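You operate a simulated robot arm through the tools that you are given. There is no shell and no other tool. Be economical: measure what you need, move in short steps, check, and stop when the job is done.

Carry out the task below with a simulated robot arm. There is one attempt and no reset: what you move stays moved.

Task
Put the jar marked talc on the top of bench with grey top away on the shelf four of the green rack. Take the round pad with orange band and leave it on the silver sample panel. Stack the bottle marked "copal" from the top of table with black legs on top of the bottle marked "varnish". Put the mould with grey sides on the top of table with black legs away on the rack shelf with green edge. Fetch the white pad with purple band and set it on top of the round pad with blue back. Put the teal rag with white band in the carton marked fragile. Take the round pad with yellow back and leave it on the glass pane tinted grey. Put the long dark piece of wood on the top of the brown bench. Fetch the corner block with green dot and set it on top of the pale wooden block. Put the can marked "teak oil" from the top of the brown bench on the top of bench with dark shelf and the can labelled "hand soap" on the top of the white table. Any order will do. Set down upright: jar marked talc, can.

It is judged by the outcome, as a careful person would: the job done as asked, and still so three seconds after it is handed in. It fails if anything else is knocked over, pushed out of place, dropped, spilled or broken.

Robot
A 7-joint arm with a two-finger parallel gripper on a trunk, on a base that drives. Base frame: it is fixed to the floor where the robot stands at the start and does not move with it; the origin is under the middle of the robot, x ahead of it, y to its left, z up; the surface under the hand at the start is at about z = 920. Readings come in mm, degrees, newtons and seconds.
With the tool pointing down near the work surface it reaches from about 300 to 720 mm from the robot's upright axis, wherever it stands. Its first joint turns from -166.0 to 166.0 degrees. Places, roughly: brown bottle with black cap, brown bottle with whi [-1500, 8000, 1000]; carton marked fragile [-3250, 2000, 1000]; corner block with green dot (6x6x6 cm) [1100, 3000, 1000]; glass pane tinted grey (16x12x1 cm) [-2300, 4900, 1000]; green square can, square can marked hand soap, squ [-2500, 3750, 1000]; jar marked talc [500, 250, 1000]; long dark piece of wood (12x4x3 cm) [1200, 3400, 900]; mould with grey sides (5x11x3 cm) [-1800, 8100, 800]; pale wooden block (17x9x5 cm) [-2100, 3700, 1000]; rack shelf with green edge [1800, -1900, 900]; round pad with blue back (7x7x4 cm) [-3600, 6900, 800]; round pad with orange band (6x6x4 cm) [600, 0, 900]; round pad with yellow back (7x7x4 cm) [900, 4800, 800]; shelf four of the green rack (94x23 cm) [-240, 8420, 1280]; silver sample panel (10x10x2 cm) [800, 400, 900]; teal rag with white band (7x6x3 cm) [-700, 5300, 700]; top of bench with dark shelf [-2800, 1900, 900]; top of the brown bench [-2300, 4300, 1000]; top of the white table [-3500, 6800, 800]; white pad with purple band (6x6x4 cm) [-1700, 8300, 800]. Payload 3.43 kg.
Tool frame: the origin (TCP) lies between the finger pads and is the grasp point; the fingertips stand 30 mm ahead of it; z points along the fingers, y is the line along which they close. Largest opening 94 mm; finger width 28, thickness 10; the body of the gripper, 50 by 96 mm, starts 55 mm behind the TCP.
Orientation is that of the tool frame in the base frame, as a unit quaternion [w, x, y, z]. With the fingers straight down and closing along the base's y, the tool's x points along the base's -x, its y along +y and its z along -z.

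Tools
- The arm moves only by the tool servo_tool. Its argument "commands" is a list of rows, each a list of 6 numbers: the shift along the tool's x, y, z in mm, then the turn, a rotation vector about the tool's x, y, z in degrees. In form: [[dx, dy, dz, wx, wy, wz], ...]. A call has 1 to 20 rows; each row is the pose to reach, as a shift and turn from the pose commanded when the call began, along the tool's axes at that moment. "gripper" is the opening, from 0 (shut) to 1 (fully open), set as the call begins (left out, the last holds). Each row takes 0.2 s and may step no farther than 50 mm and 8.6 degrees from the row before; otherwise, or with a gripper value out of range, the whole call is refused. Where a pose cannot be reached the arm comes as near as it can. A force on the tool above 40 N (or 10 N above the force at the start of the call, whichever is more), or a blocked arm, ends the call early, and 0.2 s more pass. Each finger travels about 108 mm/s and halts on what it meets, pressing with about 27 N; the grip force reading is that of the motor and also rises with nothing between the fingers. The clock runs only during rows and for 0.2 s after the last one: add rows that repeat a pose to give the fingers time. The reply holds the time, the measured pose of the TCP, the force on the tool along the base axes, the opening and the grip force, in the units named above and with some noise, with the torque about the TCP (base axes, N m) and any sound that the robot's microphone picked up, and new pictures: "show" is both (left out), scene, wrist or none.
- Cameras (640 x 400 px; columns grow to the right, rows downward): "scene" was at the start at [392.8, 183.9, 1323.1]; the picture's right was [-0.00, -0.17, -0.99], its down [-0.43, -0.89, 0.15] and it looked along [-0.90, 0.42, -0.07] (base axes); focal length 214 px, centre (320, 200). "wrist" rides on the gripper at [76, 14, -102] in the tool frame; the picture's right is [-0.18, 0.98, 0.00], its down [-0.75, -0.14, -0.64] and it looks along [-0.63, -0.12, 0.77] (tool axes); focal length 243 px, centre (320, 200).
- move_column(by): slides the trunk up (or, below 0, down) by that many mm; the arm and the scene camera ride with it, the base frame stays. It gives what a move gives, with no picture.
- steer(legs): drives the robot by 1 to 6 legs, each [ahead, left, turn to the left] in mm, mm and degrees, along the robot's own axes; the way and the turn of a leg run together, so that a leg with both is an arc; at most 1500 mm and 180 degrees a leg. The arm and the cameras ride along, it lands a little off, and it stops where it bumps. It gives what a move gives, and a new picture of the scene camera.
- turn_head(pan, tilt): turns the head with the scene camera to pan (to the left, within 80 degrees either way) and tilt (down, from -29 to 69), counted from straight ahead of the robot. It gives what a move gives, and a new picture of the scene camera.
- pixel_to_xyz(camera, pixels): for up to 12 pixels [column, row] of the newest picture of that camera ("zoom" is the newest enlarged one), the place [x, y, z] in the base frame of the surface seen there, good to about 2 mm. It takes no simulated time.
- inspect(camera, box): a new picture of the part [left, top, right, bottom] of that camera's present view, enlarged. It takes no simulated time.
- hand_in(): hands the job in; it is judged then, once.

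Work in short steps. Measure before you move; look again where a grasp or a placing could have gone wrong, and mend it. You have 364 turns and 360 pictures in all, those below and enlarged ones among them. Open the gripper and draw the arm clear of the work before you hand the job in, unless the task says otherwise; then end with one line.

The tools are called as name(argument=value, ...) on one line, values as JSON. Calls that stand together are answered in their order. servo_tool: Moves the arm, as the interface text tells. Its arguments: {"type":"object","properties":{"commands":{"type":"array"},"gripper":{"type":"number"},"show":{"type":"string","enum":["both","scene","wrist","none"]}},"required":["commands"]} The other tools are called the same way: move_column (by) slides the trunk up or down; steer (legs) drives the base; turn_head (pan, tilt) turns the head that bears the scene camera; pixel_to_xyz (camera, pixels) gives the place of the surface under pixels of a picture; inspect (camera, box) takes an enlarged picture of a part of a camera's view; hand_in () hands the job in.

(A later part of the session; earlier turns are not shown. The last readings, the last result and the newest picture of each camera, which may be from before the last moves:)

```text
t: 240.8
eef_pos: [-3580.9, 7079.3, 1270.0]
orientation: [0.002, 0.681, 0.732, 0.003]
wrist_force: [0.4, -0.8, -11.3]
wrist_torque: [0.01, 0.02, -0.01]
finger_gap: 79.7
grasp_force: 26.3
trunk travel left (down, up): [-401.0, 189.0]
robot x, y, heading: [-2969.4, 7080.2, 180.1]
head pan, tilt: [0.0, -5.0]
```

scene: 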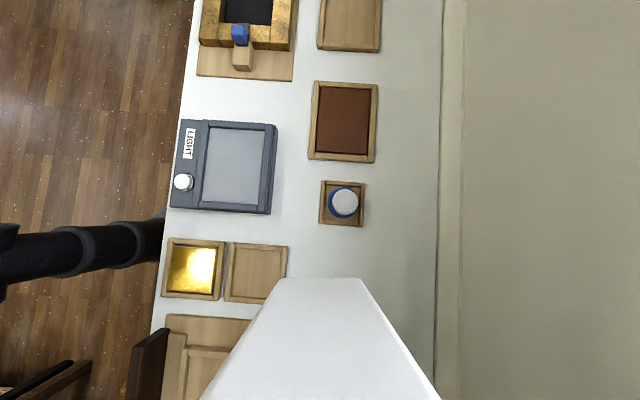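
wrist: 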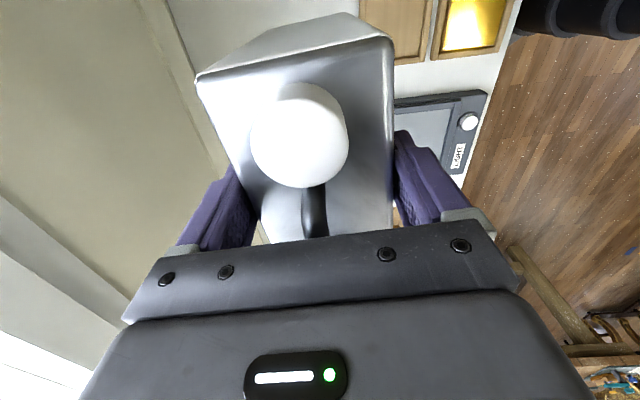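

Clear below. Lower with the column 160, then servo the rest.

move_column(by=-200)

servo_tool(commands=[[0, 0, 40, 0, 0, 0], [0, 0, 80, 0, 0, 0], [0, 0, 100, 0, 0, 0], [0, 0, 111, 0, 0, 0], [0, 0, 111, 0, 0, 0]], show="both")

```text
t: 243.0
eef_pos: [-3579.9, 7078.1, 1070.9]
orientation: [0.001, 0.682, 0.731, 0.003]
wrist_force: [0.6, 0.6, -10.2]
wrist_torque: [-0.02, 0.01, -0.01]
finger_gap: 79.5
grasp_force: 26.6
trunk travel left (down, up): [-201.0, 389.0]
robot x, y, heading: [-2967.0, 7086.6, 180.1]
head pan, tilt: [0.0, -5.0]
```

```text
t: 244.2
eef_pos: [-3578.5, 7078.4, 958.9]
orientation: [0.002, 0.681, 0.732, 0.002]
wrist_force: [0.3, -0.3, -10.9]
wrist_torque: [0.01, -0.03, 0.02]
finger_gap: 79.4
grasp_force: 26.6
trunk travel left (down, up): [-201.0, 389.0]
robot x, y, heading: [-2975.7, 7079.3, 180.0]
head pan, tilt: [0.0, -5.0]
```

scene: 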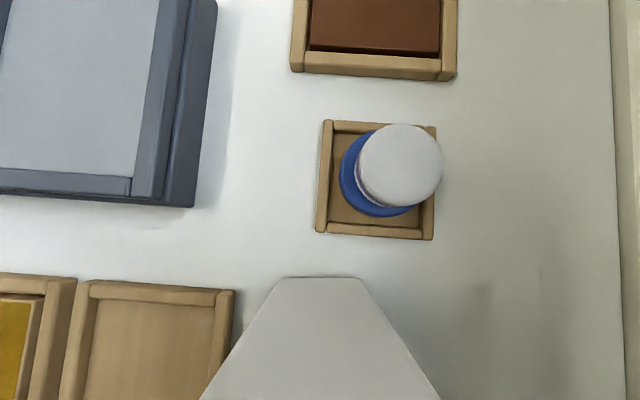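
wrist: 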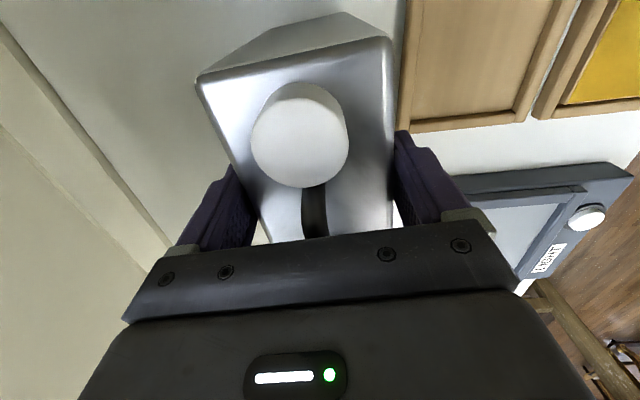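

Lower another 3 mm until contact.

servo_tool(commands=[[0, 0, 1.5, 0, 0, 0], [0, 0, 3, 0, 0, 0], [0, 0, 3.5, 0, 0, 0]], show="none")

```text
t: 245.0
eef_pos: [-3578.8, 7079.3, 956.5]
orientation: [0.001, 0.681, 0.732, 0.003]
wrist_force: [-1.0, 1.4, -9.2]
wrist_torque: [-0.01, 0.11, -0.07]
finger_gap: 79.4
grasp_force: 26.7
trunk travel left (down, up): [-201.0, 389.0]
robot x, y, heading: [-2970.9, 7085.0, 179.9]
head pan, tilt: [0.0, -5.0]
```

Just touching. 1 mm more and release, then rise.

servo_tool(commands=[[0, 0, 1, 0, 0, 0], [0, 0, 1, 0, 0, 0]], show="none")

servo_tool(commands=[[0, 0, 0, 0, 0, 0], [0, 0, 0, 0, 0, 0], [0, 0, -20, 0, 0, 0], [0, 0, -60, 0, 0, 0], [0, 0, -100, 0, 0, 0], [0, 0, -140, 0, 0, 0], [0, 0, -180, 0, 0, 0], [0, 45, -200, 0, 0, 0], [0, 90, -220, 0, 0, 0]], gripper=1, show="wrist")

```text
t: 245.6
eef_pos: [-3578.7, 7079.9, 955.2]
orientation: [0.001, 0.682, 0.732, 0.002]
wrist_force: [-0.1, 0.9, -0.8]
wrist_torque: [-0.18, 0.33, -0.06]
finger_gap: 79.3
grasp_force: 27.6
trunk travel left (down, up): [-201.0, 389.0]
robot x, y, heading: [-2975.2, 7078.9, 179.9]
head pan, tilt: [0.0, -5.0]
```

```text
t: 247.6
eef_pos: [-3485.4, 7083.9, 1179.1]
orientation: [0.001, 0.681, 0.732, 0.001]
wrist_force: [-0.3, 0.3, -0.2]
wrist_torque: [0.0, 0.02, -0.02]
finger_gap: 93.9
grasp_force: 0.0
trunk travel left (down, up): [-201.0, 389.0]
robot x, y, heading: [-2971.9, 7085.4, 180.4]
head pan, tilt: [0.0, -5.0]
```

wrist: 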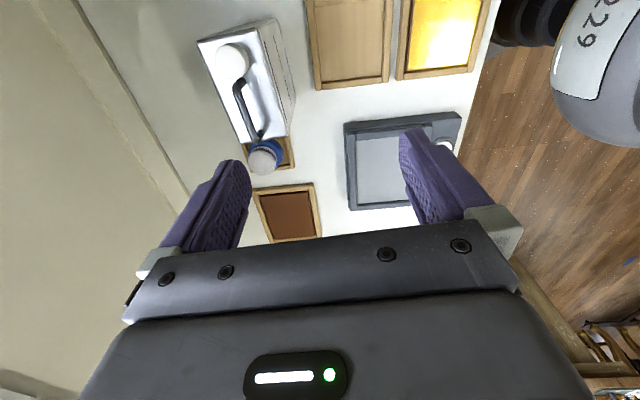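

Soap can is done. Retract, straighten the hand, back off and turn to face -y to look behind the brown bench.

servo_tool(commands=[[0, 20, 0, 0, 0, 8.5], [0, 40, 0, 0, 0, 17], [0, 60, 0, 0, 0, 25.5], [0, 80, 0, 0, 0, 34], [0, 90, 0, 0, 0, 42.5], [0, 90, 0, 0, 0, 51], [0, 90, 0, 0, 0, 59.5], [0, 90, 0, 0, 0, 68], [0, 90, 0, 0, 0, 76.5], [0, 90, 0, 0, 0, 85], [0, 90, 0, 0, 0, 93.9]], show="none")

servo_tool(commands=[[0, 0, -10, 0, -8, 0], [0, 0, -20, 0, -16, 0], [0, 0, -30, 0, -24, 0], [0, 0, -40, 0, -32, 0], [0, 0, -50, 0, -40, 0], [0, 0, -60, 0, -45, 0]], show="none")

turn_head(pan=0, tilt=-25)

steer(legs=[[-400, 0, 0], [0, 0, 90]])

```text
refused: row 11 steps farther than a row can; nothing moved
```

```text
t: 249.0
eef_pos: [-3490.6, 7084.3, 1236.6]
orientation: [0.282, 0.63, 0.675, -0.26]
wrist_force: [-0.2, -1.1, -0.3]
wrist_torque: [0.01, -0.01, 0.01]
finger_gap: 93.9
grasp_force: 0.0
trunk travel left (down, up): [-201.0, 389.0]
robot x, y, heading: [-2969.7, 7081.1, 180.1]
head pan, tilt: [0.0, -5.0]
```

```text
t: 249.8
eef_pos: [-3489.8, 7083.8, 1236.4]
orientation: [0.281, 0.63, 0.676, -0.259]
wrist_force: [-1.6, -0.6, -0.4]
wrist_torque: [-0.04, -0.01, 0.02]
finger_gap: 93.8
grasp_force: 0.1
trunk travel left (down, up): [-201.0, 389.0]
robot x, y, heading: [-2970.6, 7085.6, 179.8]
head pan, tilt: [0.0, -25.0]
```

scene: 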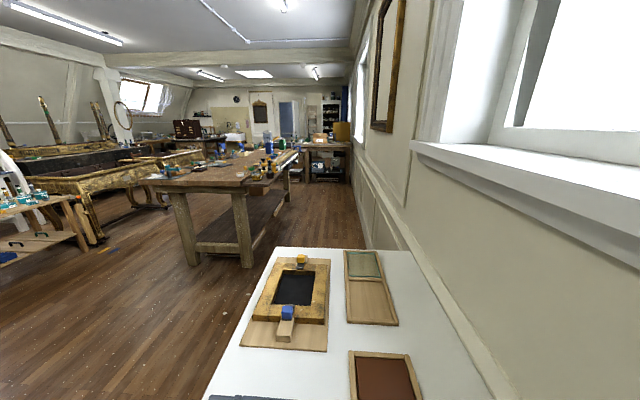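

```text
t: 256.2
eef_pos: [-2563.8, 6563.3, 1236.3]
orientation: [0.382, -0.043, 0.923, 0.02]
wrist_force: [-0.6, 0.5, -0.2]
wrist_torque: [0.01, 0.0, -0.01]
finger_gap: 94.2
grasp_force: 0.1
trunk travel left (down, up): [-201.0, 389.0]
robot x, y, heading: [-2575.7, 7081.0, -89.0]
head pan, tilt: [0.0, -25.0]
```

scene: 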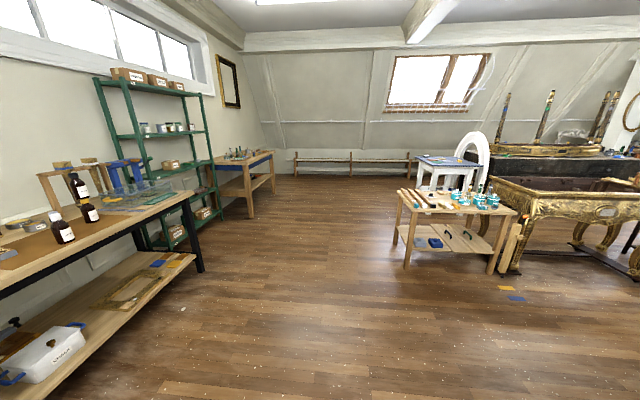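

The corridor behind the brown bench looks clear. Straighten the hand yaw so the camera looks ahead (−y).

servo_tool(commands=[[0, 0, 0, 5.54, 0, 5.54], [0, 0, 0, 11.1, 0, 11.1], [0, 0, 0, 16.6, 0, 16.6], [0, 0, 0, 22.2, 0, 22.2], [0, 0, 0, 27.7, 0, 27.7], [0, 0, 0, 33.2, 0, 33.2], [0, 0, 0, 38.8, 0, 38.8], [0, 0, 0, 44.3, 0, 44.3], [0, 0, 0, 49.9, 0, 49.9], [0, 0, 0, 55.4, 0, 55.4], [0, 0, 0, 61, 0, 61], [0, 0, 0, 66.5, 0, 66.5]], show="scene")

```text
t: 258.8
eef_pos: [-2564.7, 6564.6, 1235.0]
orientation: [0.274, 0.635, 0.673, -0.261]
wrist_force: [-0.3, 0.3, 0.9]
wrist_torque: [-0.02, -0.02, 0.03]
finger_gap: 94.0
grasp_force: 0.1
trunk travel left (down, up): [-201.0, 389.0]
robot x, y, heading: [-2572.6, 7079.5, -89.0]
head pan, tilt: [0.0, -25.0]
```

scene: 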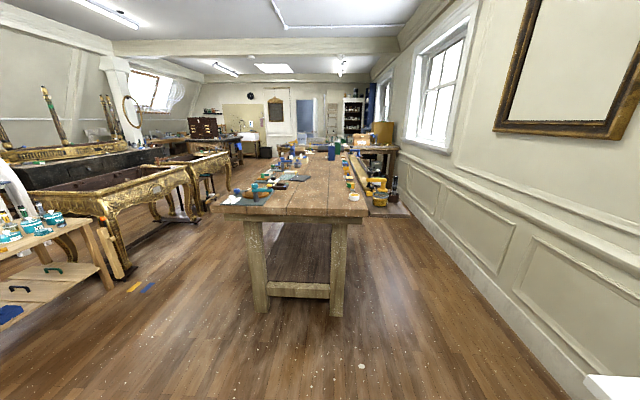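

Measure corridor limits right of the bench.

pixel_to_xyz(camera="scene", pixels=[[336, 314], [260, 310], [368, 215], [408, 214], [410, 205], [436, 245], [475, 300], [390, 180], [345, 150], [400, 195], [355, 205], [585, 380]])

inspect(camera="scene", box=[220, 110, 440, 250])

```text
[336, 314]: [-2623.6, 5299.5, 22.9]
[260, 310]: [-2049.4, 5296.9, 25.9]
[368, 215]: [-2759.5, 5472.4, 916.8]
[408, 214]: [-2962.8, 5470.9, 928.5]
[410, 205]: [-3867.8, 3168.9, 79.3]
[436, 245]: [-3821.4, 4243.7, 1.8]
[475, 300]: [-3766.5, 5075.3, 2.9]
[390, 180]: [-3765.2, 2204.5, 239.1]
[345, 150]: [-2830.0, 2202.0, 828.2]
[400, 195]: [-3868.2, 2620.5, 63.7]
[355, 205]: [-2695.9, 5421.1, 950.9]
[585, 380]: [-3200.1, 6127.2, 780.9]
```

```text
2.86 times, centred on (330, 180) of scene
```

zoom: 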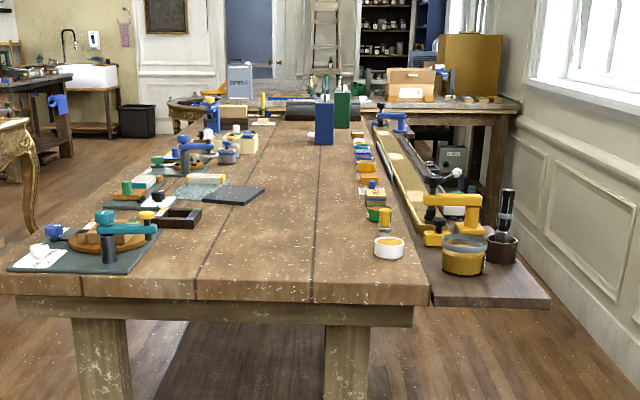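

The bench has a rear ledge to x≈-2965; corridor to the wall is ~840 mm. Drive round into it.

steer(legs=[[0, 0, -1], [1230, 0, 0], [0, -690, 0]])

```text
t: 268.8
eef_pos: [-3265.6, 5329.0, 1235.8]
orientation: [0.269, 0.649, 0.66, -0.267]
wrist_force: [-1.1, -0.4, 0.1]
wrist_torque: [0.02, -0.02, -0.02]
finger_gap: 94.1
grasp_force: 0.0
trunk travel left (down, up): [-201.0, 389.0]
robot x, y, heading: [-3251.3, 5849.6, -91.0]
head pan, tilt: [0.0, -25.0]
```

scene: 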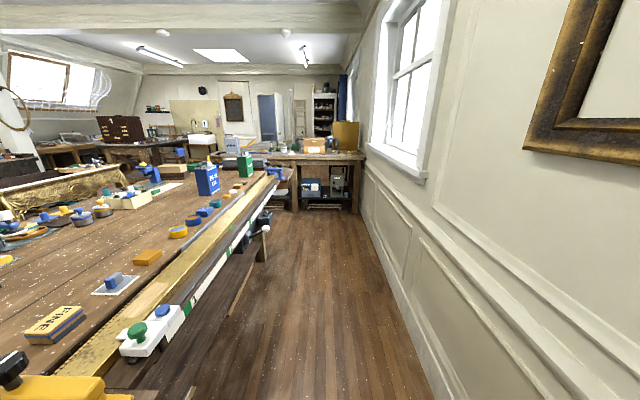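

Labels face this side. Zoom to read and measure protrusions.

inspect(camera="scene", box=[180, 140, 280, 205])

pixel_to_xyz(camera="scene", pixels=[[266, 228], [262, 258], [208, 178], [246, 167], [240, 300], [290, 205], [355, 210], [330, 205], [372, 300], [120, 350]])

```text
6.15 times, centred on (230, 172) of scene
```

zoom: 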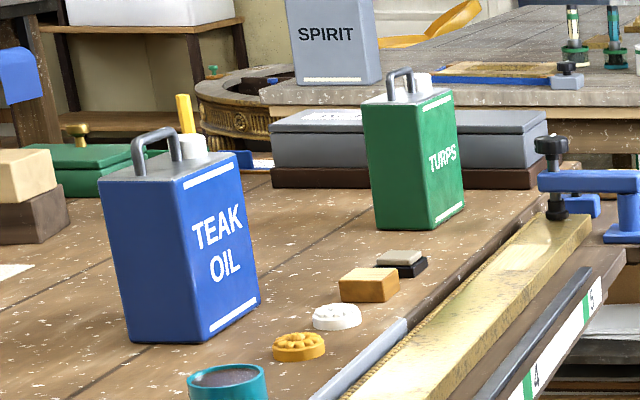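

```text
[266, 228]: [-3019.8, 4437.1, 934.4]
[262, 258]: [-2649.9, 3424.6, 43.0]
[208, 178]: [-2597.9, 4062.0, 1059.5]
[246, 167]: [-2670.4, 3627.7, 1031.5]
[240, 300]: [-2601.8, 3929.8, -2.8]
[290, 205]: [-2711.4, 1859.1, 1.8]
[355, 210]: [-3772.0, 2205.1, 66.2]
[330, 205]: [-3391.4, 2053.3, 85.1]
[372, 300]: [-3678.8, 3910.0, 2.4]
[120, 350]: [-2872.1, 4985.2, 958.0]
```

Blue is TEAK OIL. A knob sticks out at (-3020,4437); pass it at x≈-3310 then come back to x≈-3240.

steer(legs=[[0, -60, 1], [1500, 0, 0], [200, 0, 0], [0, 80, 0]])

```text
t: 278.5
eef_pos: [-3247.0, 3644.2, 1235.9]
orientation: [0.27, 0.647, 0.662, -0.267]
wrist_force: [0.8, -0.5, -0.1]
wrist_torque: [0.0, 0.03, -0.02]
finger_gap: 94.1
grasp_force: 0.0
trunk travel left (down, up): [-201.0, 389.0]
robot x, y, heading: [-3240.4, 4165.6, -90.5]
head pan, tilt: [0.0, -25.0]
```

scene: 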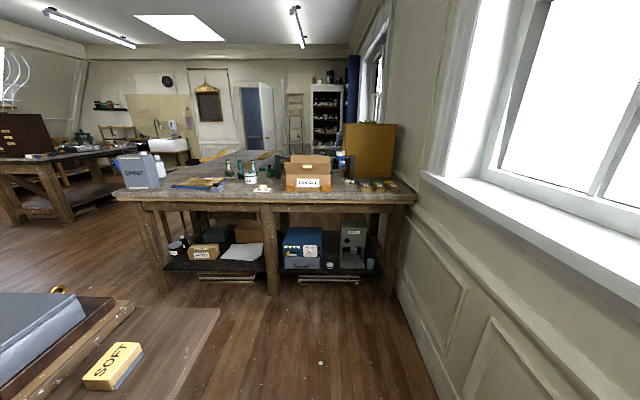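

Bench with dark shelf and FRAGILE carton are ahead. Raise column, turn tool down, and swing over to the teak oil can.

move_column(by=150)

servo_tool(commands=[[0, 0, 0, 0, 8, 0], [0, 0, 0, 0, 16, 0], [0, 0, 0, 0, 24, 0], [0, 0, 0, 0, 32, 0], [0, 0, 0, 0, 40, 0], [0, 0, 0, 0, 45, 0], [0, 0, 0, 0, 45, 0]], show="none")

servo_tool(commands=[[20, 40, 0, 0, 0, 0], [40, 80, 0, 0, 0, 0], [60, 120, 10, 0, 0, 0], [80, 160, 20, 0, 0, 0], [100, 200, 30, 0, 0, 0], [120, 240, 40, 0, 0, 0], [140, 280, 50, 0, 0, 0], [160, 320, 60, 0, 0, 0], [180, 360, 70, 0, 0, 0], [200, 400, 80, 0, 0, 0], [220, 440, 90, 0, 0, 0], [240, 480, 100, 0, 0, 0], [260, 520, 110, 0, 0, 0], [280, 560, 115, 0, 0, 0], [300, 600, 120, 0, 0, 0], [325, 640, 120, 0, 0, 0], [345, 680, 120, 0, 0, 0], [345, 680, 120, 0, 0, 0]], gripper=1, show="wrist")

turn_head(pan=0, tilt=5)

```text
t: 280.3
eef_pos: [-3247.5, 3646.2, 1387.3]
orientation: [0.269, 0.647, 0.661, -0.266]
wrist_force: [-0.1, -0.1, -0.3]
wrist_torque: [-0.03, -0.01, 0.0]
finger_gap: 94.3
grasp_force: 0.1
trunk travel left (down, up): [-351.0, 239.0]
robot x, y, heading: [-3244.0, 4162.4, -90.6]
head pan, tilt: [0.0, -25.0]
```

```text
t: 281.9
eef_pos: [-3248.1, 3644.8, 1386.6]
orientation: [-0.005, 0.7, 0.714, 0.002]
wrist_force: [-0.8, 0.3, -0.2]
wrist_torque: [-0.05, 0.02, 0.01]
finger_gap: 94.1
grasp_force: 0.1
trunk travel left (down, up): [-351.0, 239.0]
robot x, y, heading: [-3239.6, 4162.4, -90.5]
head pan, tilt: [0.0, -25.0]
```

```text
t: 285.7
eef_pos: [-2574.9, 4005.8, 1267.4]
orientation: [-0.004, 0.7, 0.714, 0.002]
wrist_force: [0.0, 0.0, 1.2]
wrist_torque: [0.0, -0.01, -0.02]
finger_gap: 93.9
grasp_force: 0.1
trunk travel left (down, up): [-351.0, 239.0]
robot x, y, heading: [-3241.5, 4162.0, -90.6]
head pan, tilt: [0.0, -25.0]
```

wrist: 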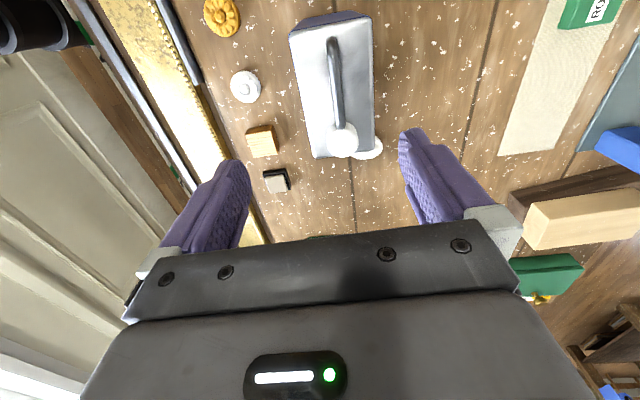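

```text
t: 286.6
eef_pos: [-2573.0, 4005.9, 1264.8]
orientation: [-0.004, 0.7, 0.714, 0.002]
wrist_force: [0.3, -0.6, -0.3]
wrist_torque: [0.04, 0.01, 0.03]
finger_gap: 93.7
grasp_force: 0.1
trunk travel left (down, up): [-351.0, 239.0]
robot x, y, heading: [-3241.3, 4161.8, -90.5]
head pan, tilt: [0.0, 5.0]
```

scene: 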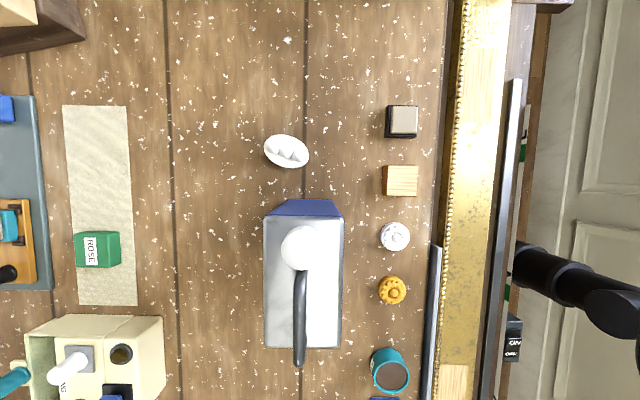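

Measure the can's top corners.

pixel_to_xyz(camera="scene", pixels=[[268, 219], [340, 219], [268, 343], [338, 343], [301, 300], [300, 248], [300, 355], [360, 300]])

pixel_to_xyz(camera="wrist", pixels=[[295, 40], [370, 20], [315, 155], [374, 148], [335, 90], [390, 250]])

```text
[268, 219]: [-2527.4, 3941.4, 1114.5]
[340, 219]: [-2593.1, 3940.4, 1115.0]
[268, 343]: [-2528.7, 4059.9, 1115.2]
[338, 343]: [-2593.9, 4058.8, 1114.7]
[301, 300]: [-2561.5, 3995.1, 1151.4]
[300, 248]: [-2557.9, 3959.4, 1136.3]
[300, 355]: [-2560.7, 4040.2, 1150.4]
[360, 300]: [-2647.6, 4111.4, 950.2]
```

```text
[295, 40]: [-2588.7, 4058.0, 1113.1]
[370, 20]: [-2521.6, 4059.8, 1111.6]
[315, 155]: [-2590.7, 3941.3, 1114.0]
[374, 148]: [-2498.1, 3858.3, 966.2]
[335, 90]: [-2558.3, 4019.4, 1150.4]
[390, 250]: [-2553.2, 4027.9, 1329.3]
```

Can centre (-2560,4000). Shift over it and descend to z≈1104.

servo_tool(commands=[[-6, 13, 0, 0, 0, 0], [-6, 13, 45, 0, 0, 0], [-6, 13, 90, 0, 0, 0], [-6, 13, 130, 0, 0, 0], [-6, 13, 161, 0, 0, 0], [-6, 13, 161, 0, 0, 0]], show="wrist")

```text
t: 288.0
eef_pos: [-2562.5, 4002.0, 1104.8]
orientation: [-0.005, 0.699, 0.715, 0.002]
wrist_force: [-0.7, 0.8, 0.0]
wrist_torque: [0.0, -0.03, -0.04]
finger_gap: 94.1
grasp_force: 0.0
trunk travel left (down, up): [-351.0, 239.0]
robot x, y, heading: [-3244.1, 4167.2, -90.5]
head pan, tilt: [0.0, 5.0]
```

wrist: 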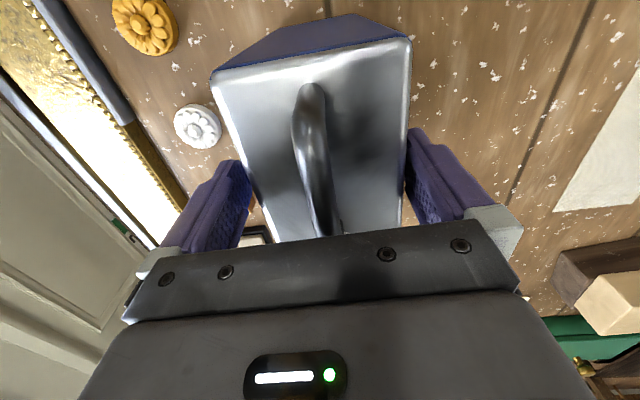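

Both fingers straddle the can. Close, then lift 160.

servo_tool(commands=[[0, 0, 0, 0, 0, 0], [0, 0, 0, 0, 0, 0], [0, 0, 0, 0, 0, 0], [0, 0, 0, 0, 0, 0]], gripper=0, show="none")

servo_tool(commands=[[0, 0, -20, 0, 0, 0], [0, 0, -50, 0, 0, 0], [0, 0, -80, 0, 0, 0], [0, 0, -110, 0, 0, 0], [0, 0, -140, 0, 0, 0], [0, 0, -165, 0, 0, 0]], show="wrist")

```text
t: 289.0
eef_pos: [-2561.7, 4001.4, 1104.9]
orientation: [-0.004, 0.7, 0.714, 0.002]
wrist_force: [7.0, 0.1, 8.5]
wrist_torque: [0.18, -0.53, -0.09]
finger_gap: 80.0
grasp_force: 27.0
trunk travel left (down, up): [-351.0, 239.0]
robot x, y, heading: [-3245.2, 4162.1, -90.6]
head pan, tilt: [0.0, 5.0]
```

```text
t: 290.4
eef_pos: [-2563.4, 3999.9, 1269.3]
orientation: [-0.005, 0.7, 0.714, 0.002]
wrist_force: [0.7, 0.1, -11.3]
wrist_torque: [0.05, 0.02, 0.01]
finger_gap: 79.2
grasp_force: 27.2
trunk travel left (down, up): [-351.0, 239.0]
robot x, y, heading: [-3237.0, 4162.4, -90.7]
head pan, tilt: [0.0, 5.0]
```

wrist: 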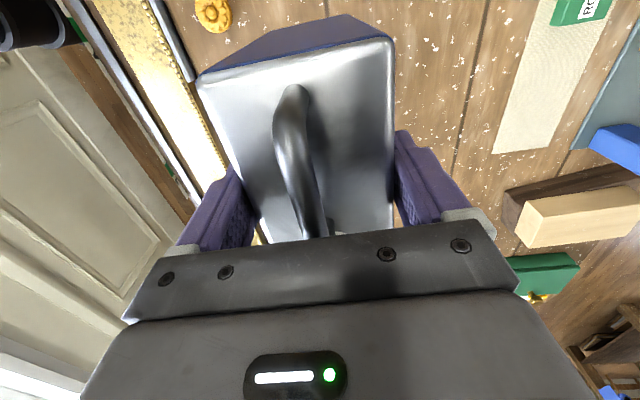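

Swing back to the front of the robot along the same line.

servo_tool(commands=[[-20, -40, 0, 0, 0, 0], [-40, -80, 0, 0, 0, 0], [-60, -120, 0, 0, 0, 0], [-80, -160, 0, 0, 0, 0], [-100, -200, 0, 0, 0, 0], [-120, -240, 0, 0, 0, 0], [-140, -280, 0, 0, 0, 0], [-160, -320, 0, 0, 0, 0], [-180, -360, 0, 0, 0, 0], [-200, -400, 0, 0, 0, 0], [-220, -440, 0, 0, 0, 0], [-240, -480, 0, 0, 0, 0], [-260, -520, 0, 0, 0, 0], [-280, -560, 0, 0, 0, 0], [-300, -600, 0, 0, 0, 0], [-315, -635, 0, 0, 0, 0]], show="none")

turn_head(pan=0, tilt=-29)

```text
t: 293.8
eef_pos: [-3153.1, 3458.3, 1302.7]
orientation: [-0.005, 0.7, 0.714, 0.003]
wrist_force: [-1.0, 0.1, -12.2]
wrist_torque: [0.03, 0.01, 0.02]
finger_gap: 79.4
grasp_force: 26.6
out of reach, approached as far as the arm can: row 1, 2, 3, 4, 5, 6, 7, 8, 9, 10, 11, 12, 13, 14, 15, 16
trunk travel left (down, up): [-351.0, 239.0]
robot x, y, heading: [-3242.0, 4162.9, -90.7]
head pan, tilt: [0.0, 5.0]
```

```text
t: 294.8
eef_pos: [-3152.4, 3457.9, 1302.5]
orientation: [-0.005, 0.699, 0.715, 0.004]
wrist_force: [0.5, 0.6, -12.3]
wrist_torque: [0.04, -0.04, 0.03]
finger_gap: 79.7
grasp_force: 26.8
trunk travel left (down, up): [-351.0, 239.0]
robot x, y, heading: [-3244.3, 4161.1, -90.6]
head pan, tilt: [0.0, -28.6]
```

scene: 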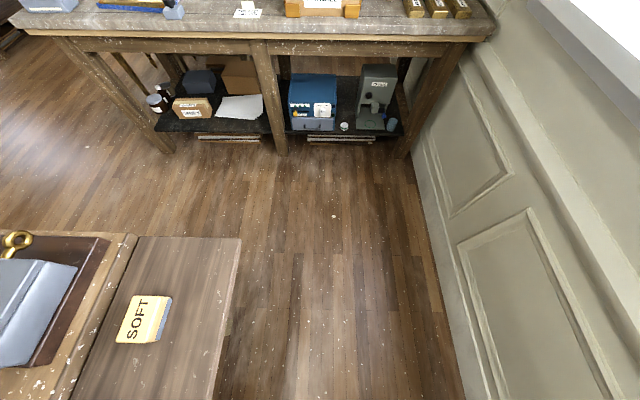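

The arm stayed stretched but arrived clear. Pull it in, then look at the bench ahead.

servo_tool(commands=[[30, 0, 0, 0, 0, 0], [60, 0, 0, 0, 0, 0], [95, -20, 0, 0, 0, 0], [130, -40, 0, 0, 0, 0], [165, -60, 0, 0, 0, 0], [200, -80, 0, 0, 0, 0]], show="wrist")

```text
t: 296.2
eef_pos: [-3233.9, 3469.1, 1357.6]
orientation: [-0.004, 0.7, 0.714, 0.003]
wrist_force: [-0.4, 0.5, -11.9]
wrist_torque: [-0.02, -0.02, 0.02]
finger_gap: 79.4
grasp_force: 27.0
out of reach, approached as far as the arm can: row 1, 2, 3, 4, 5, 6
trunk travel left (down, up): [-351.0, 239.0]
robot x, y, heading: [-3240.0, 4163.4, -90.7]
head pan, tilt: [0.0, -28.6]
```

wrist: 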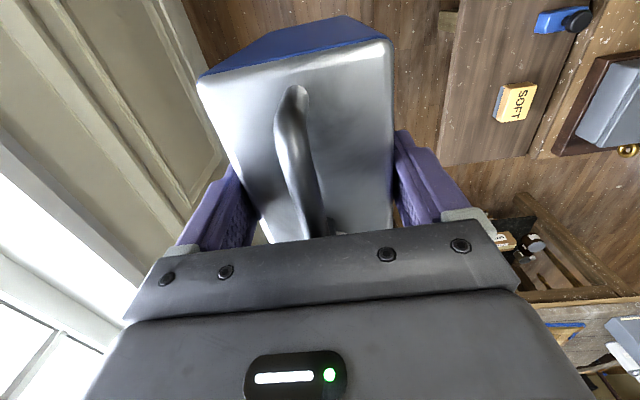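

The arm is near a singular stretch; try lowering and pulling in together.

servo_tool(commands=[[10, 0, 20, 0, 0, 0], [30, 0, 40, 0, 0, 0], [60, 0, 60, 0, 0, 0], [95, 0, 80, 0, 0, 0], [130, 0, 90, 0, 0, 0], [170, 0, 90, 0, 0, 0]], show="none")

```text
t: 297.6
eef_pos: [-3236.8, 3452.8, 1306.0]
orientation: [-0.005, 0.7, 0.714, 0.002]
wrist_force: [0.3, 0.4, -11.3]
wrist_torque: [0.04, -0.04, 0.05]
finger_gap: 79.5
grasp_force: 27.0
out of reach, approached as far as the arm can: row 1, 2, 3, 4, 5, 6
trunk travel left (down, up): [-351.0, 239.0]
robot x, y, heading: [-3240.9, 4157.6, -90.7]
head pan, tilt: [0.0, -28.6]
```

Radial motion is stuck at a straight elbow; try to unlock by a small pitch of the hand.

servo_tool(commands=[[20, 0, 0, 0, -5, 0], [40, 0, 0, 0, -10, 0], [70, 0, 0, 0, -15, 0], [100, 0, 0, 0, -20, 0], [130, 0, 0, 0, -20, 0], [160, 0, 0, 0, -20, 0]], show="none")

```text
t: 299.0
eef_pos: [-3247.1, 3405.5, 1386.4]
orientation: [0.118, 0.689, 0.705, -0.119]
wrist_force: [0.5, -0.5, -11.9]
wrist_torque: [0.3, 0.02, -0.01]
finger_gap: 79.1
grasp_force: 27.3
out of reach, approached as far as the arm can: row 1, 2, 3, 4, 5, 6
trunk travel left (down, up): [-351.0, 239.0]
robot x, y, heading: [-3239.6, 4164.7, -90.6]
head pan, tilt: [0.0, -28.6]
```

Try restoring the pitch while moving sideways to the right, to shift the elbow.

servo_tool(commands=[[0, -20, 0, 0, 5, 0], [0, -50, 10, 0, 10, 0], [0, -90, 20, 0, 15, 0], [10, -130, 30, 0, 20, 0], [30, -170, 40, 0, 20, 0], [50, -210, 50, 0, 20, 0], [70, -250, 60, 0, 20, 0]], show="wrist")

```text
t: 300.6
eef_pos: [-3474.2, 3489.5, 1295.3]
orientation: [-0.004, 0.7, 0.714, 0.003]
wrist_force: [-2.2, 0.8, -12.7]
wrist_torque: [0.05, 0.03, -0.02]
finger_gap: 79.3
grasp_force: 27.1
out of reach, approached as far as the arm can: row 1, 2, 3, 4, 5, 6, 7
trunk travel left (down, up): [-351.0, 239.0]
robot x, y, heading: [-3240.8, 4163.3, -90.5]
head pan, tilt: [0.0, -28.6]
```

wrist: 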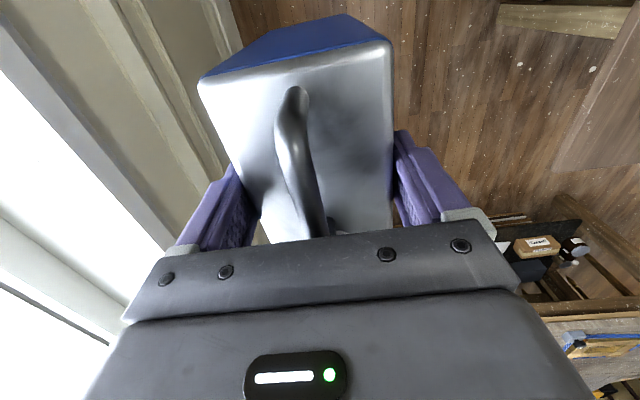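

Test whether a wrist-roll limit is the cause: hold position and turn the hand about its axis.

servo_tool(commands=[[0, 0, 0, 0, 0, 0], [0, 0, 0, 0, 0, 8], [0, 0, 0, 0, 0, 16], [0, 0, 0, 0, 0, 24], [0, 0, 0, 0, 0, 32]], show="none")

```text
t: 301.8
eef_pos: [-3469.9, 3489.0, 1293.1]
orientation: [-0.005, 0.87, 0.494, 0.001]
wrist_force: [0.2, -0.2, -11.8]
wrist_torque: [0.02, -0.02, 0.01]
finger_gap: 79.5
grasp_force: 27.1
trunk travel left (down, up): [-351.0, 239.0]
robot x, y, heading: [-3241.3, 4162.4, -90.8]
head pan, tilt: [0.0, -28.6]
```

In place works. Now a small inward step only.

servo_tool(commands=[[10, -2, 0, 0, 0, 0], [20, -4, 0, 0, 0, 0], [30, -6, 0, 0, 0, 0]], show="none")

```text
t: 302.6
eef_pos: [-3469.5, 3491.9, 1299.7]
orientation: [-0.005, 0.87, 0.494, 0.002]
wrist_force: [0.0, -0.2, -10.9]
wrist_torque: [0.05, -0.02, 0.0]
finger_gap: 79.3
grasp_force: 26.7
out of reach, approached as far as the arm can: row 1, 2, 3
trunk travel left (down, up): [-351.0, 239.0]
robot x, y, heading: [-3239.9, 4161.8, -90.5]
head pan, tilt: [0.0, -28.6]
```

The elbow seems hyper-extended against its stop. Push outward beyond straight, then pull in.

servo_tool(commands=[[-30, 6, 20, 0, 0, 0], [-60, 12, 40, 0, 0, 0], [-100, 20, 50, 0, 0, 0], [-100, 20, 50, 0, 0, 0], [-60, 12, 50, 0, 0, 0], [-20, 4, 50, 0, 0, 0], [20, -4, 50, 0, 0, 0], [50, -10, 50, 0, 0, 0]], show="none")

```text
t: 304.4
eef_pos: [-3473.4, 3484.6, 1258.3]
orientation: [-0.005, 0.869, 0.494, 0.002]
wrist_force: [0.0, 0.0, -11.4]
wrist_torque: [0.03, 0.0, 0.01]
finger_gap: 79.5
grasp_force: 27.0
out of reach, approached as far as the arm can: row 1, 2, 3, 4, 5, 6, 7, 8
trunk travel left (down, up): [-351.0, 239.0]
robot x, y, heading: [-3240.6, 4164.6, -90.8]
head pan, tilt: [0.0, -28.6]
```

Look back at the arm's posture.

turn_head(pan=0, tilt=50)

turn_head(pan=80, tilt=60)

```text
t: 305.9
eef_pos: [-3475.1, 3483.2, 1258.3]
orientation: [-0.006, 0.869, 0.494, 0.002]
wrist_force: [0.5, 0.2, -11.0]
wrist_torque: [0.04, -0.02, -0.02]
finger_gap: 79.3
grasp_force: 27.1
trunk travel left (down, up): [-351.0, 239.0]
robot x, y, heading: [-3241.2, 4162.2, -90.7]
head pan, tilt: [0.0, 50.0]
```

scene: 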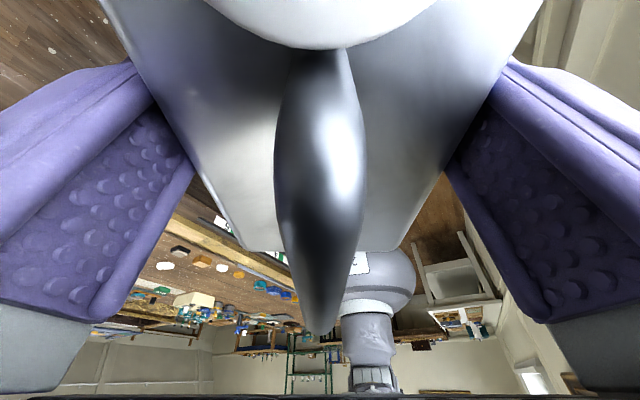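

```text
t: 307.5
eef_pos: [-3474.3, 3484.0, 1258.0]
orientation: [-0.005, 0.87, 0.494, 0.003]
wrist_force: [-0.2, 0.1, -11.4]
wrist_torque: [0.02, -0.02, 0.02]
finger_gap: 79.2
grasp_force: 26.8
trunk travel left (down, up): [-351.0, 239.0]
robot x, y, heading: [-3241.4, 4160.5, -90.7]
head pan, tilt: [80.0, 60.0]
```

scene: 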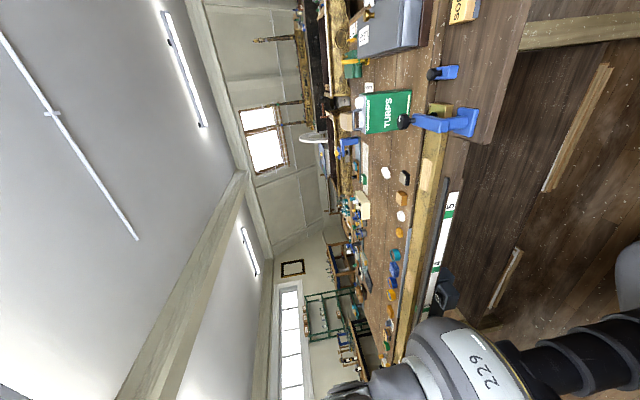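

Try sharp single pushes: outward 50 mm in one row, then inward.

servo_tool(commands=[[-49, 6, 0, 0, 0, 0]], show="none")

servo_tool(commands=[[48, -10, 0, 0, 0, 0], [96, -20, 0, 0, 0, 0]], show="none")

servo_tool(commands=[[-20, 4, 0, 0, 0, 0], [-40, 8, 0, 0, 0, 0], [-80, 16, 0, 0, 0, 0], [-120, 24, 0, 0, 0, 0], [-160, 32, 0, 0, 0, 0], [-200, 40, 0, 0, 0, 0]], show="none")

servo_tool(commands=[[5, -1, 5, 0, 0, 0], [15, -3, 10, 0, 0, 0], [30, -6, 10, 0, 0, 0]], show="none")

```text
t: 307.9
eef_pos: [-3476.7, 3482.2, 1251.5]
orientation: [-0.004, 0.869, 0.494, 0.002]
wrist_force: [-0.2, -0.4, -11.6]
wrist_torque: [0.03, -0.05, 0.01]
finger_gap: 79.6
grasp_force: 27.3
out of reach, approached as far as the arm can: row 1
trunk travel left (down, up): [-351.0, 239.0]
robot x, y, heading: [-3241.5, 4166.1, -90.4]
head pan, tilt: [80.0, 60.0]
```

```text
t: 308.5
eef_pos: [-3476.8, 3487.5, 1271.7]
orientation: [-0.004, 0.87, 0.494, 0.002]
wrist_force: [0.0, 1.2, -12.1]
wrist_torque: [0.03, -0.02, 0.03]
finger_gap: 79.5
grasp_force: 27.2
out of reach, approached as far as the arm can: row 1, 2
trunk travel left (down, up): [-351.0, 239.0]
robot x, y, heading: [-3241.9, 4164.7, -90.4]
head pan, tilt: [80.0, 60.0]
```

```text
t: 309.9
eef_pos: [-3475.6, 3478.8, 1243.3]
orientation: [-0.005, 0.869, 0.494, 0.002]
wrist_force: [0.1, 0.8, -11.3]
wrist_torque: [0.01, -0.01, 0.02]
finger_gap: 79.5
grasp_force: 27.3
out of reach, approached as far as the arm can: row 1, 2, 3, 4, 5, 6
trunk travel left (down, up): [-351.0, 239.0]
robot x, y, heading: [-3240.6, 4164.1, -90.3]
head pan, tilt: [80.0, 60.0]
```

```text
t: 310.7
eef_pos: [-3475.3, 3479.9, 1237.8]
orientation: [-0.005, 0.869, 0.495, 0.002]
wrist_force: [-0.4, 0.3, -11.5]
wrist_torque: [0.01, -0.01, -0.02]
finger_gap: 79.6
grasp_force: 26.6
out of reach, approached as far as the arm can: row 1, 2, 3
trunk travel left (down, up): [-351.0, 239.0]
robot x, y, heading: [-3241.3, 4163.4, -90.5]
head pan, tilt: [80.0, 60.0]
```

The elbow is locked straight, but base, column and swing still work, so I can place the can by driving. Turn the hand back and look at the bench.

servo_tool(commands=[[0, 0, 0, 0, 0, -8], [0, 0, 0, 0, 0, -16], [0, 0, 0, 0, 0, -24], [0, 0, 0, 0, 0, -31]], show="none")

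turn_head(pan=0, tilt=-29)

steer(legs=[[500, 0, 0]])

```text
t: 311.7
eef_pos: [-3475.0, 3480.8, 1238.5]
orientation: [-0.005, 0.706, 0.709, 0.005]
wrist_force: [-0.1, -0.1, -12.5]
wrist_torque: [0.01, -0.01, -0.02]
finger_gap: 79.5
grasp_force: 26.9
trunk travel left (down, up): [-351.0, 239.0]
robot x, y, heading: [-3236.4, 4165.5, -90.8]
head pan, tilt: [80.0, 60.0]
```

```text
t: 313.3
eef_pos: [-3474.8, 3480.9, 1237.5]
orientation: [-0.005, 0.706, 0.708, 0.004]
wrist_force: [0.1, 0.2, -11.9]
wrist_torque: [0.03, 0.01, -0.01]
finger_gap: 79.4
grasp_force: 27.0
trunk travel left (down, up): [-351.0, 239.0]
robot x, y, heading: [-3241.9, 4160.4, -90.4]
head pan, tilt: [0.0, -28.6]
```

scene: 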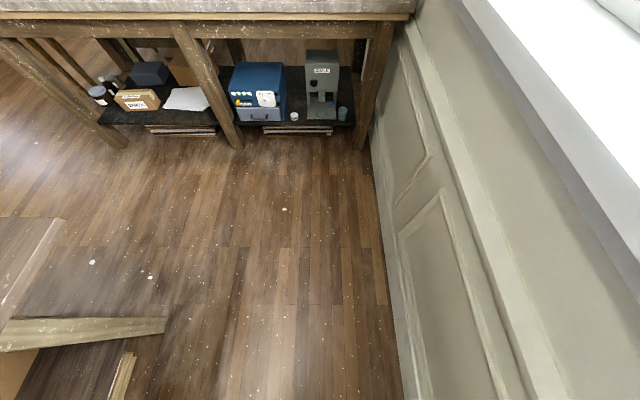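

```text
t: 316.2
eef_pos: [-3492.4, 2981.8, 1237.8]
orientation: [-0.005, 0.711, 0.704, 0.003]
wrist_force: [0.4, -0.9, -12.4]
wrist_torque: [0.02, -0.02, -0.02]
finger_gap: 79.6
grasp_force: 27.3
trunk travel left (down, up): [-351.0, 239.0]
robot x, y, heading: [-3248.4, 3664.1, -91.0]
head pan, tilt: [0.0, -28.6]
```

scene: 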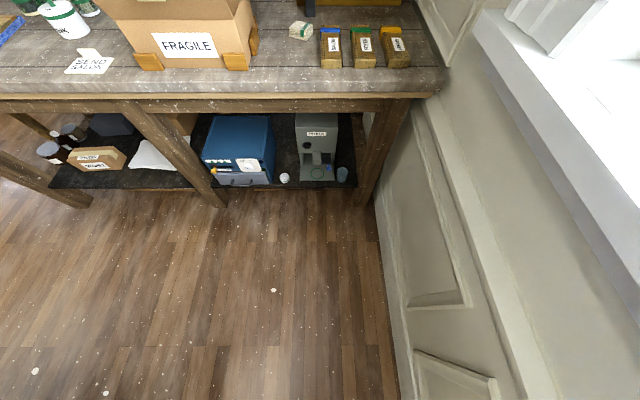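

Measure the bench top, carton and items.

pixel_to_xyz(camera="scene", pixels=[[280, 70], [280, 95], [60, 85], [150, 68], [235, 68], [90, 60], [330, 60], [300, 30], [270, 20], [430, 85], [20, 70], [115, 20]])

```text
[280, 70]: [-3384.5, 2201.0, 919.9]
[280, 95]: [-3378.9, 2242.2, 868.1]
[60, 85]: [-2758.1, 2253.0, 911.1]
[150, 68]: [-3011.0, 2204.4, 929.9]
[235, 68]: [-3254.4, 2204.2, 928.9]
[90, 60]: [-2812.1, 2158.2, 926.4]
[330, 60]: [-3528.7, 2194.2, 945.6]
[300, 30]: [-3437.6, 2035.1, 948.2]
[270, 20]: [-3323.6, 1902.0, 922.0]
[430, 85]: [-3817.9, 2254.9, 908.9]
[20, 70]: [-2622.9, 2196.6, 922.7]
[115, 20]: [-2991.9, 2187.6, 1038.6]
```

Bench top z≈920; free spot at (-3380,2150), right of the carton. Drive so the can goes there.

steer(legs=[[0, 110, 1], [600, 0, 0]])

turn_head(pan=0, tilt=-10)

```text
t: 320.4
eef_pos: [-3384.0, 2374.0, 1238.6]
orientation: [-0.006, 0.707, 0.707, 0.003]
wrist_force: [-0.4, -0.3, -11.7]
wrist_torque: [0.02, -0.03, 0.02]
finger_gap: 79.4
grasp_force: 26.7
trunk travel left (down, up): [-351.0, 239.0]
robot x, y, heading: [-3143.8, 3058.5, -91.1]
head pan, tilt: [0.0, -28.6]
```

scene: 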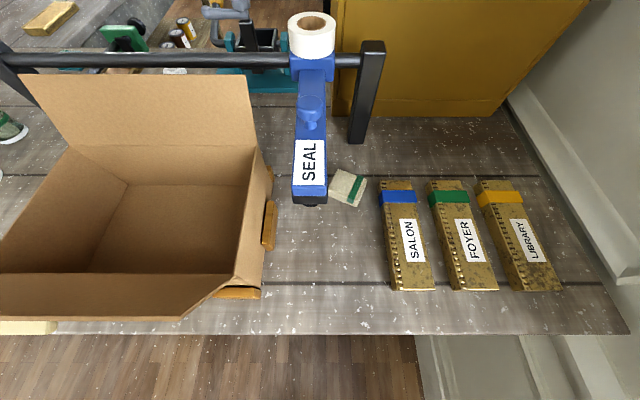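

```text
t: 321.2
eef_pos: [-3383.5, 2375.6, 1238.9]
orientation: [-0.005, 0.707, 0.708, 0.004]
wrist_force: [-0.7, -0.3, -11.9]
wrist_torque: [-0.01, -0.01, 0.01]
finger_gap: 79.3
grasp_force: 27.1
trunk travel left (down, up): [-351.0, 239.0]
robot x, y, heading: [-3142.7, 3057.2, -90.8]
head pan, tilt: [0.0, -10.0]
```

scene: 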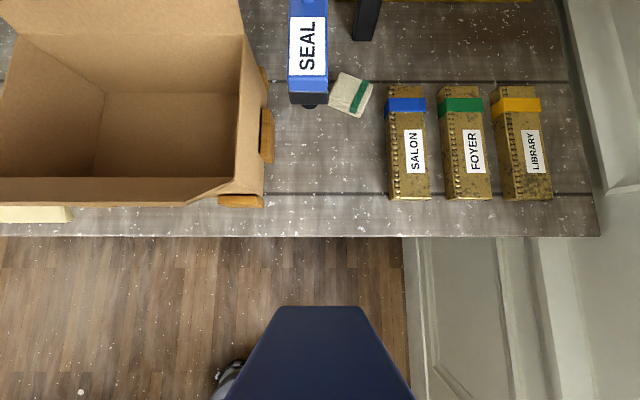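

A "SEAL" device overhangs near the spot. Measure it.

pixel_to_xyz(camera="scene", pixels=[[308, 100], [308, 88], [290, 60], [326, 60], [345, 95], [345, 115], [268, 140], [262, 200], [390, 150], [325, 175], [365, 30], [240, 100]])

```text
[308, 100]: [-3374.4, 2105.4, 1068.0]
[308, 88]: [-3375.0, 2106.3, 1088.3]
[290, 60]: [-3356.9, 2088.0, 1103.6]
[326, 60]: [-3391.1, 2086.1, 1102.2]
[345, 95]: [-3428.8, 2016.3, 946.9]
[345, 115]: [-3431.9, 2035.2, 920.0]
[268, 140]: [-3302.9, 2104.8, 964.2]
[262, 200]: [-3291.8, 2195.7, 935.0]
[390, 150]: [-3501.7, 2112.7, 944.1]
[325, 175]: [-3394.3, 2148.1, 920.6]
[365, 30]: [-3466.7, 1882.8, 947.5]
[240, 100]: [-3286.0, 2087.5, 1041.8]
```

Rotate the can 90° so it fits in front of the SEAL device, centre (-3395,2180).

servo_tool(commands=[[0, 0, 0, 0, 0, -8.5], [0, 0, 0, 0, 0, -17], [0, 0, 0, 0, 0, -25.5], [0, 0, 0, 0, 0, -34], [0, 0, 0, 0, 0, -42.5], [0, 0, 0, 0, 0, -51], [0, 0, 0, 0, 0, -59.5], [0, 0, 0, 0, 0, -68], [0, 0, 0, 0, 0, -76.5], [0, 0, 0, 0, 0, -85], [0, 0, 0, 0, 0, -90]], show="wrist")

```text
t: 323.6
eef_pos: [-3382.5, 2374.8, 1237.6]
orientation: [-0.001, 0.0, 1.0, 0.006]
wrist_force: [-0.2, 0.6, -11.1]
wrist_torque: [-0.04, 0.05, -0.01]
finger_gap: 79.6
grasp_force: 27.1
trunk travel left (down, up): [-351.0, 239.0]
robot x, y, heading: [-3147.9, 3055.0, -90.7]
head pan, tilt: [0.0, -10.0]
```

wrist: 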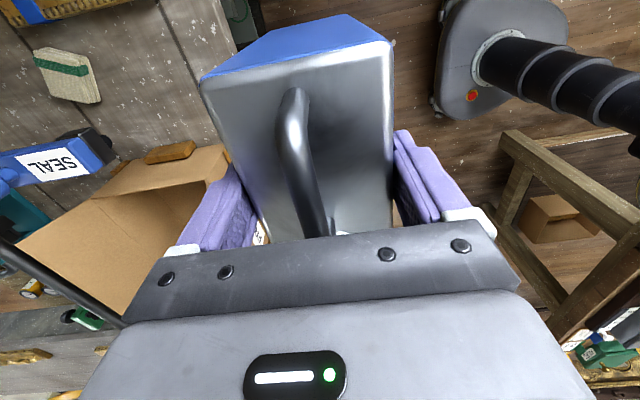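

Drive ahead 193 and 9 right.

steer(legs=[[193, -9, 0]])

```text
t: 325.2
eef_pos: [-3395.7, 2182.5, 1237.6]
orientation: [-0.001, 0.0, 1.0, 0.007]
wrist_force: [1.1, -0.9, -12.5]
wrist_torque: [-0.02, 0.05, -0.01]
finger_gap: 79.4
grasp_force: 27.3
trunk travel left (down, up): [-351.0, 239.0]
robot x, y, heading: [-3156.8, 2866.5, -91.2]
head pan, tilt: [0.0, -10.0]
```

scene: 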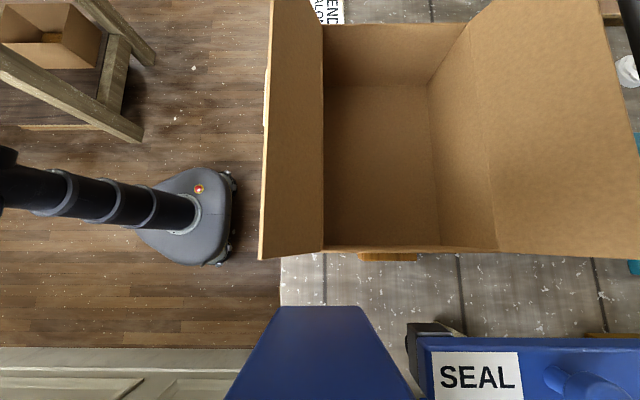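

In position. Lower with the column 159 mm.

move_column(by=-158)

servo_tool(commands=[[0, 0, 0, 0, 0, 0]], show="both")

```text
t: 327.0
eef_pos: [-3393.4, 2185.4, 1079.1]
orientation: [-0.001, 0.0, 1.0, 0.007]
wrist_force: [-0.4, -0.4, -10.8]
wrist_torque: [-0.02, 0.0, 0.02]
finger_gap: 79.2
grasp_force: 26.7
trunk travel left (down, up): [-193.0, 397.0]
robot x, y, heading: [-3156.1, 2867.3, -90.8]
head pan, tilt: [0.0, -10.0]
```

```text
t: 327.4
eef_pos: [-3394.8, 2185.2, 1080.3]
orientation: [-0.001, 0.0, 1.0, 0.006]
wrist_force: [-0.6, -0.3, -11.7]
wrist_torque: [-0.03, 0.05, -0.01]
finger_gap: 79.6
grasp_force: 27.3
trunk travel left (down, up): [-193.0, 397.0]
robot x, y, heading: [-3155.4, 2865.7, -90.9]
head pan, tilt: [0.0, -10.0]
```

scene: 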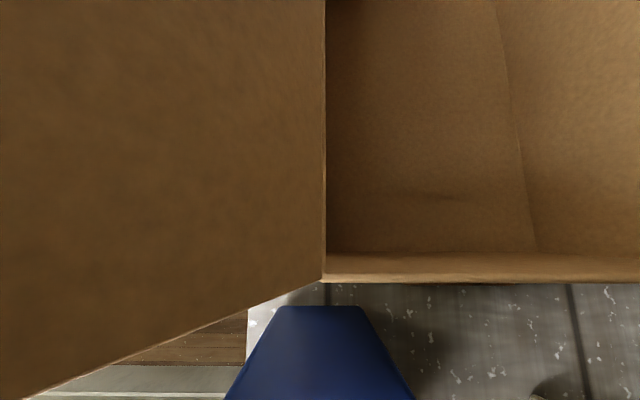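
wrist: 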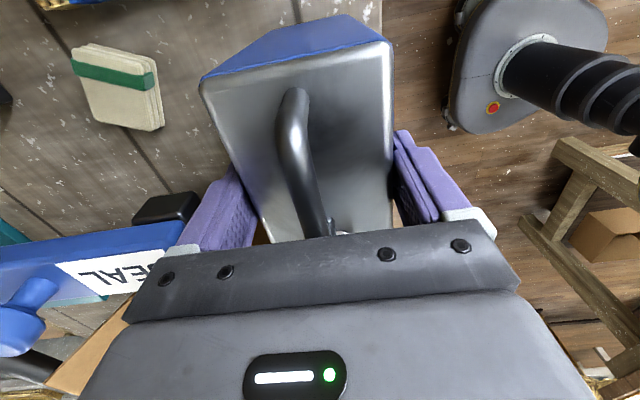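

Lower the last few mm.

move_column(by=-4)

move_column(by=-1.5)

```text
t: 328.0
eef_pos: [-3395.3, 2184.4, 1076.8]
orientation: [-0.001, 0.0, 1.0, 0.005]
wrist_force: [0.1, -0.6, -2.3]
wrist_torque: [-0.36, -0.53, -0.02]
finger_gap: 79.2
grasp_force: 26.7
trunk travel left (down, up): [-189.0, 401.0]
robot x, y, heading: [-3158.9, 2863.9, -90.8]
head pan, tilt: [0.0, -10.0]
```

```text
t: 328.5
eef_pos: [-3393.9, 2186.3, 1076.5]
orientation: [-0.002, 0.0, 1.0, 0.004]
wrist_force: [-2.4, 0.9, 8.9]
wrist_torque: [-0.63, -0.21, 0.0]
finger_gap: 79.1
grasp_force: 26.9
trunk travel left (down, up): [-187.0, 402.0]
robot x, y, heading: [-3156.9, 2865.5, -90.8]
head pan, tilt: [0.0, -10.0]
```

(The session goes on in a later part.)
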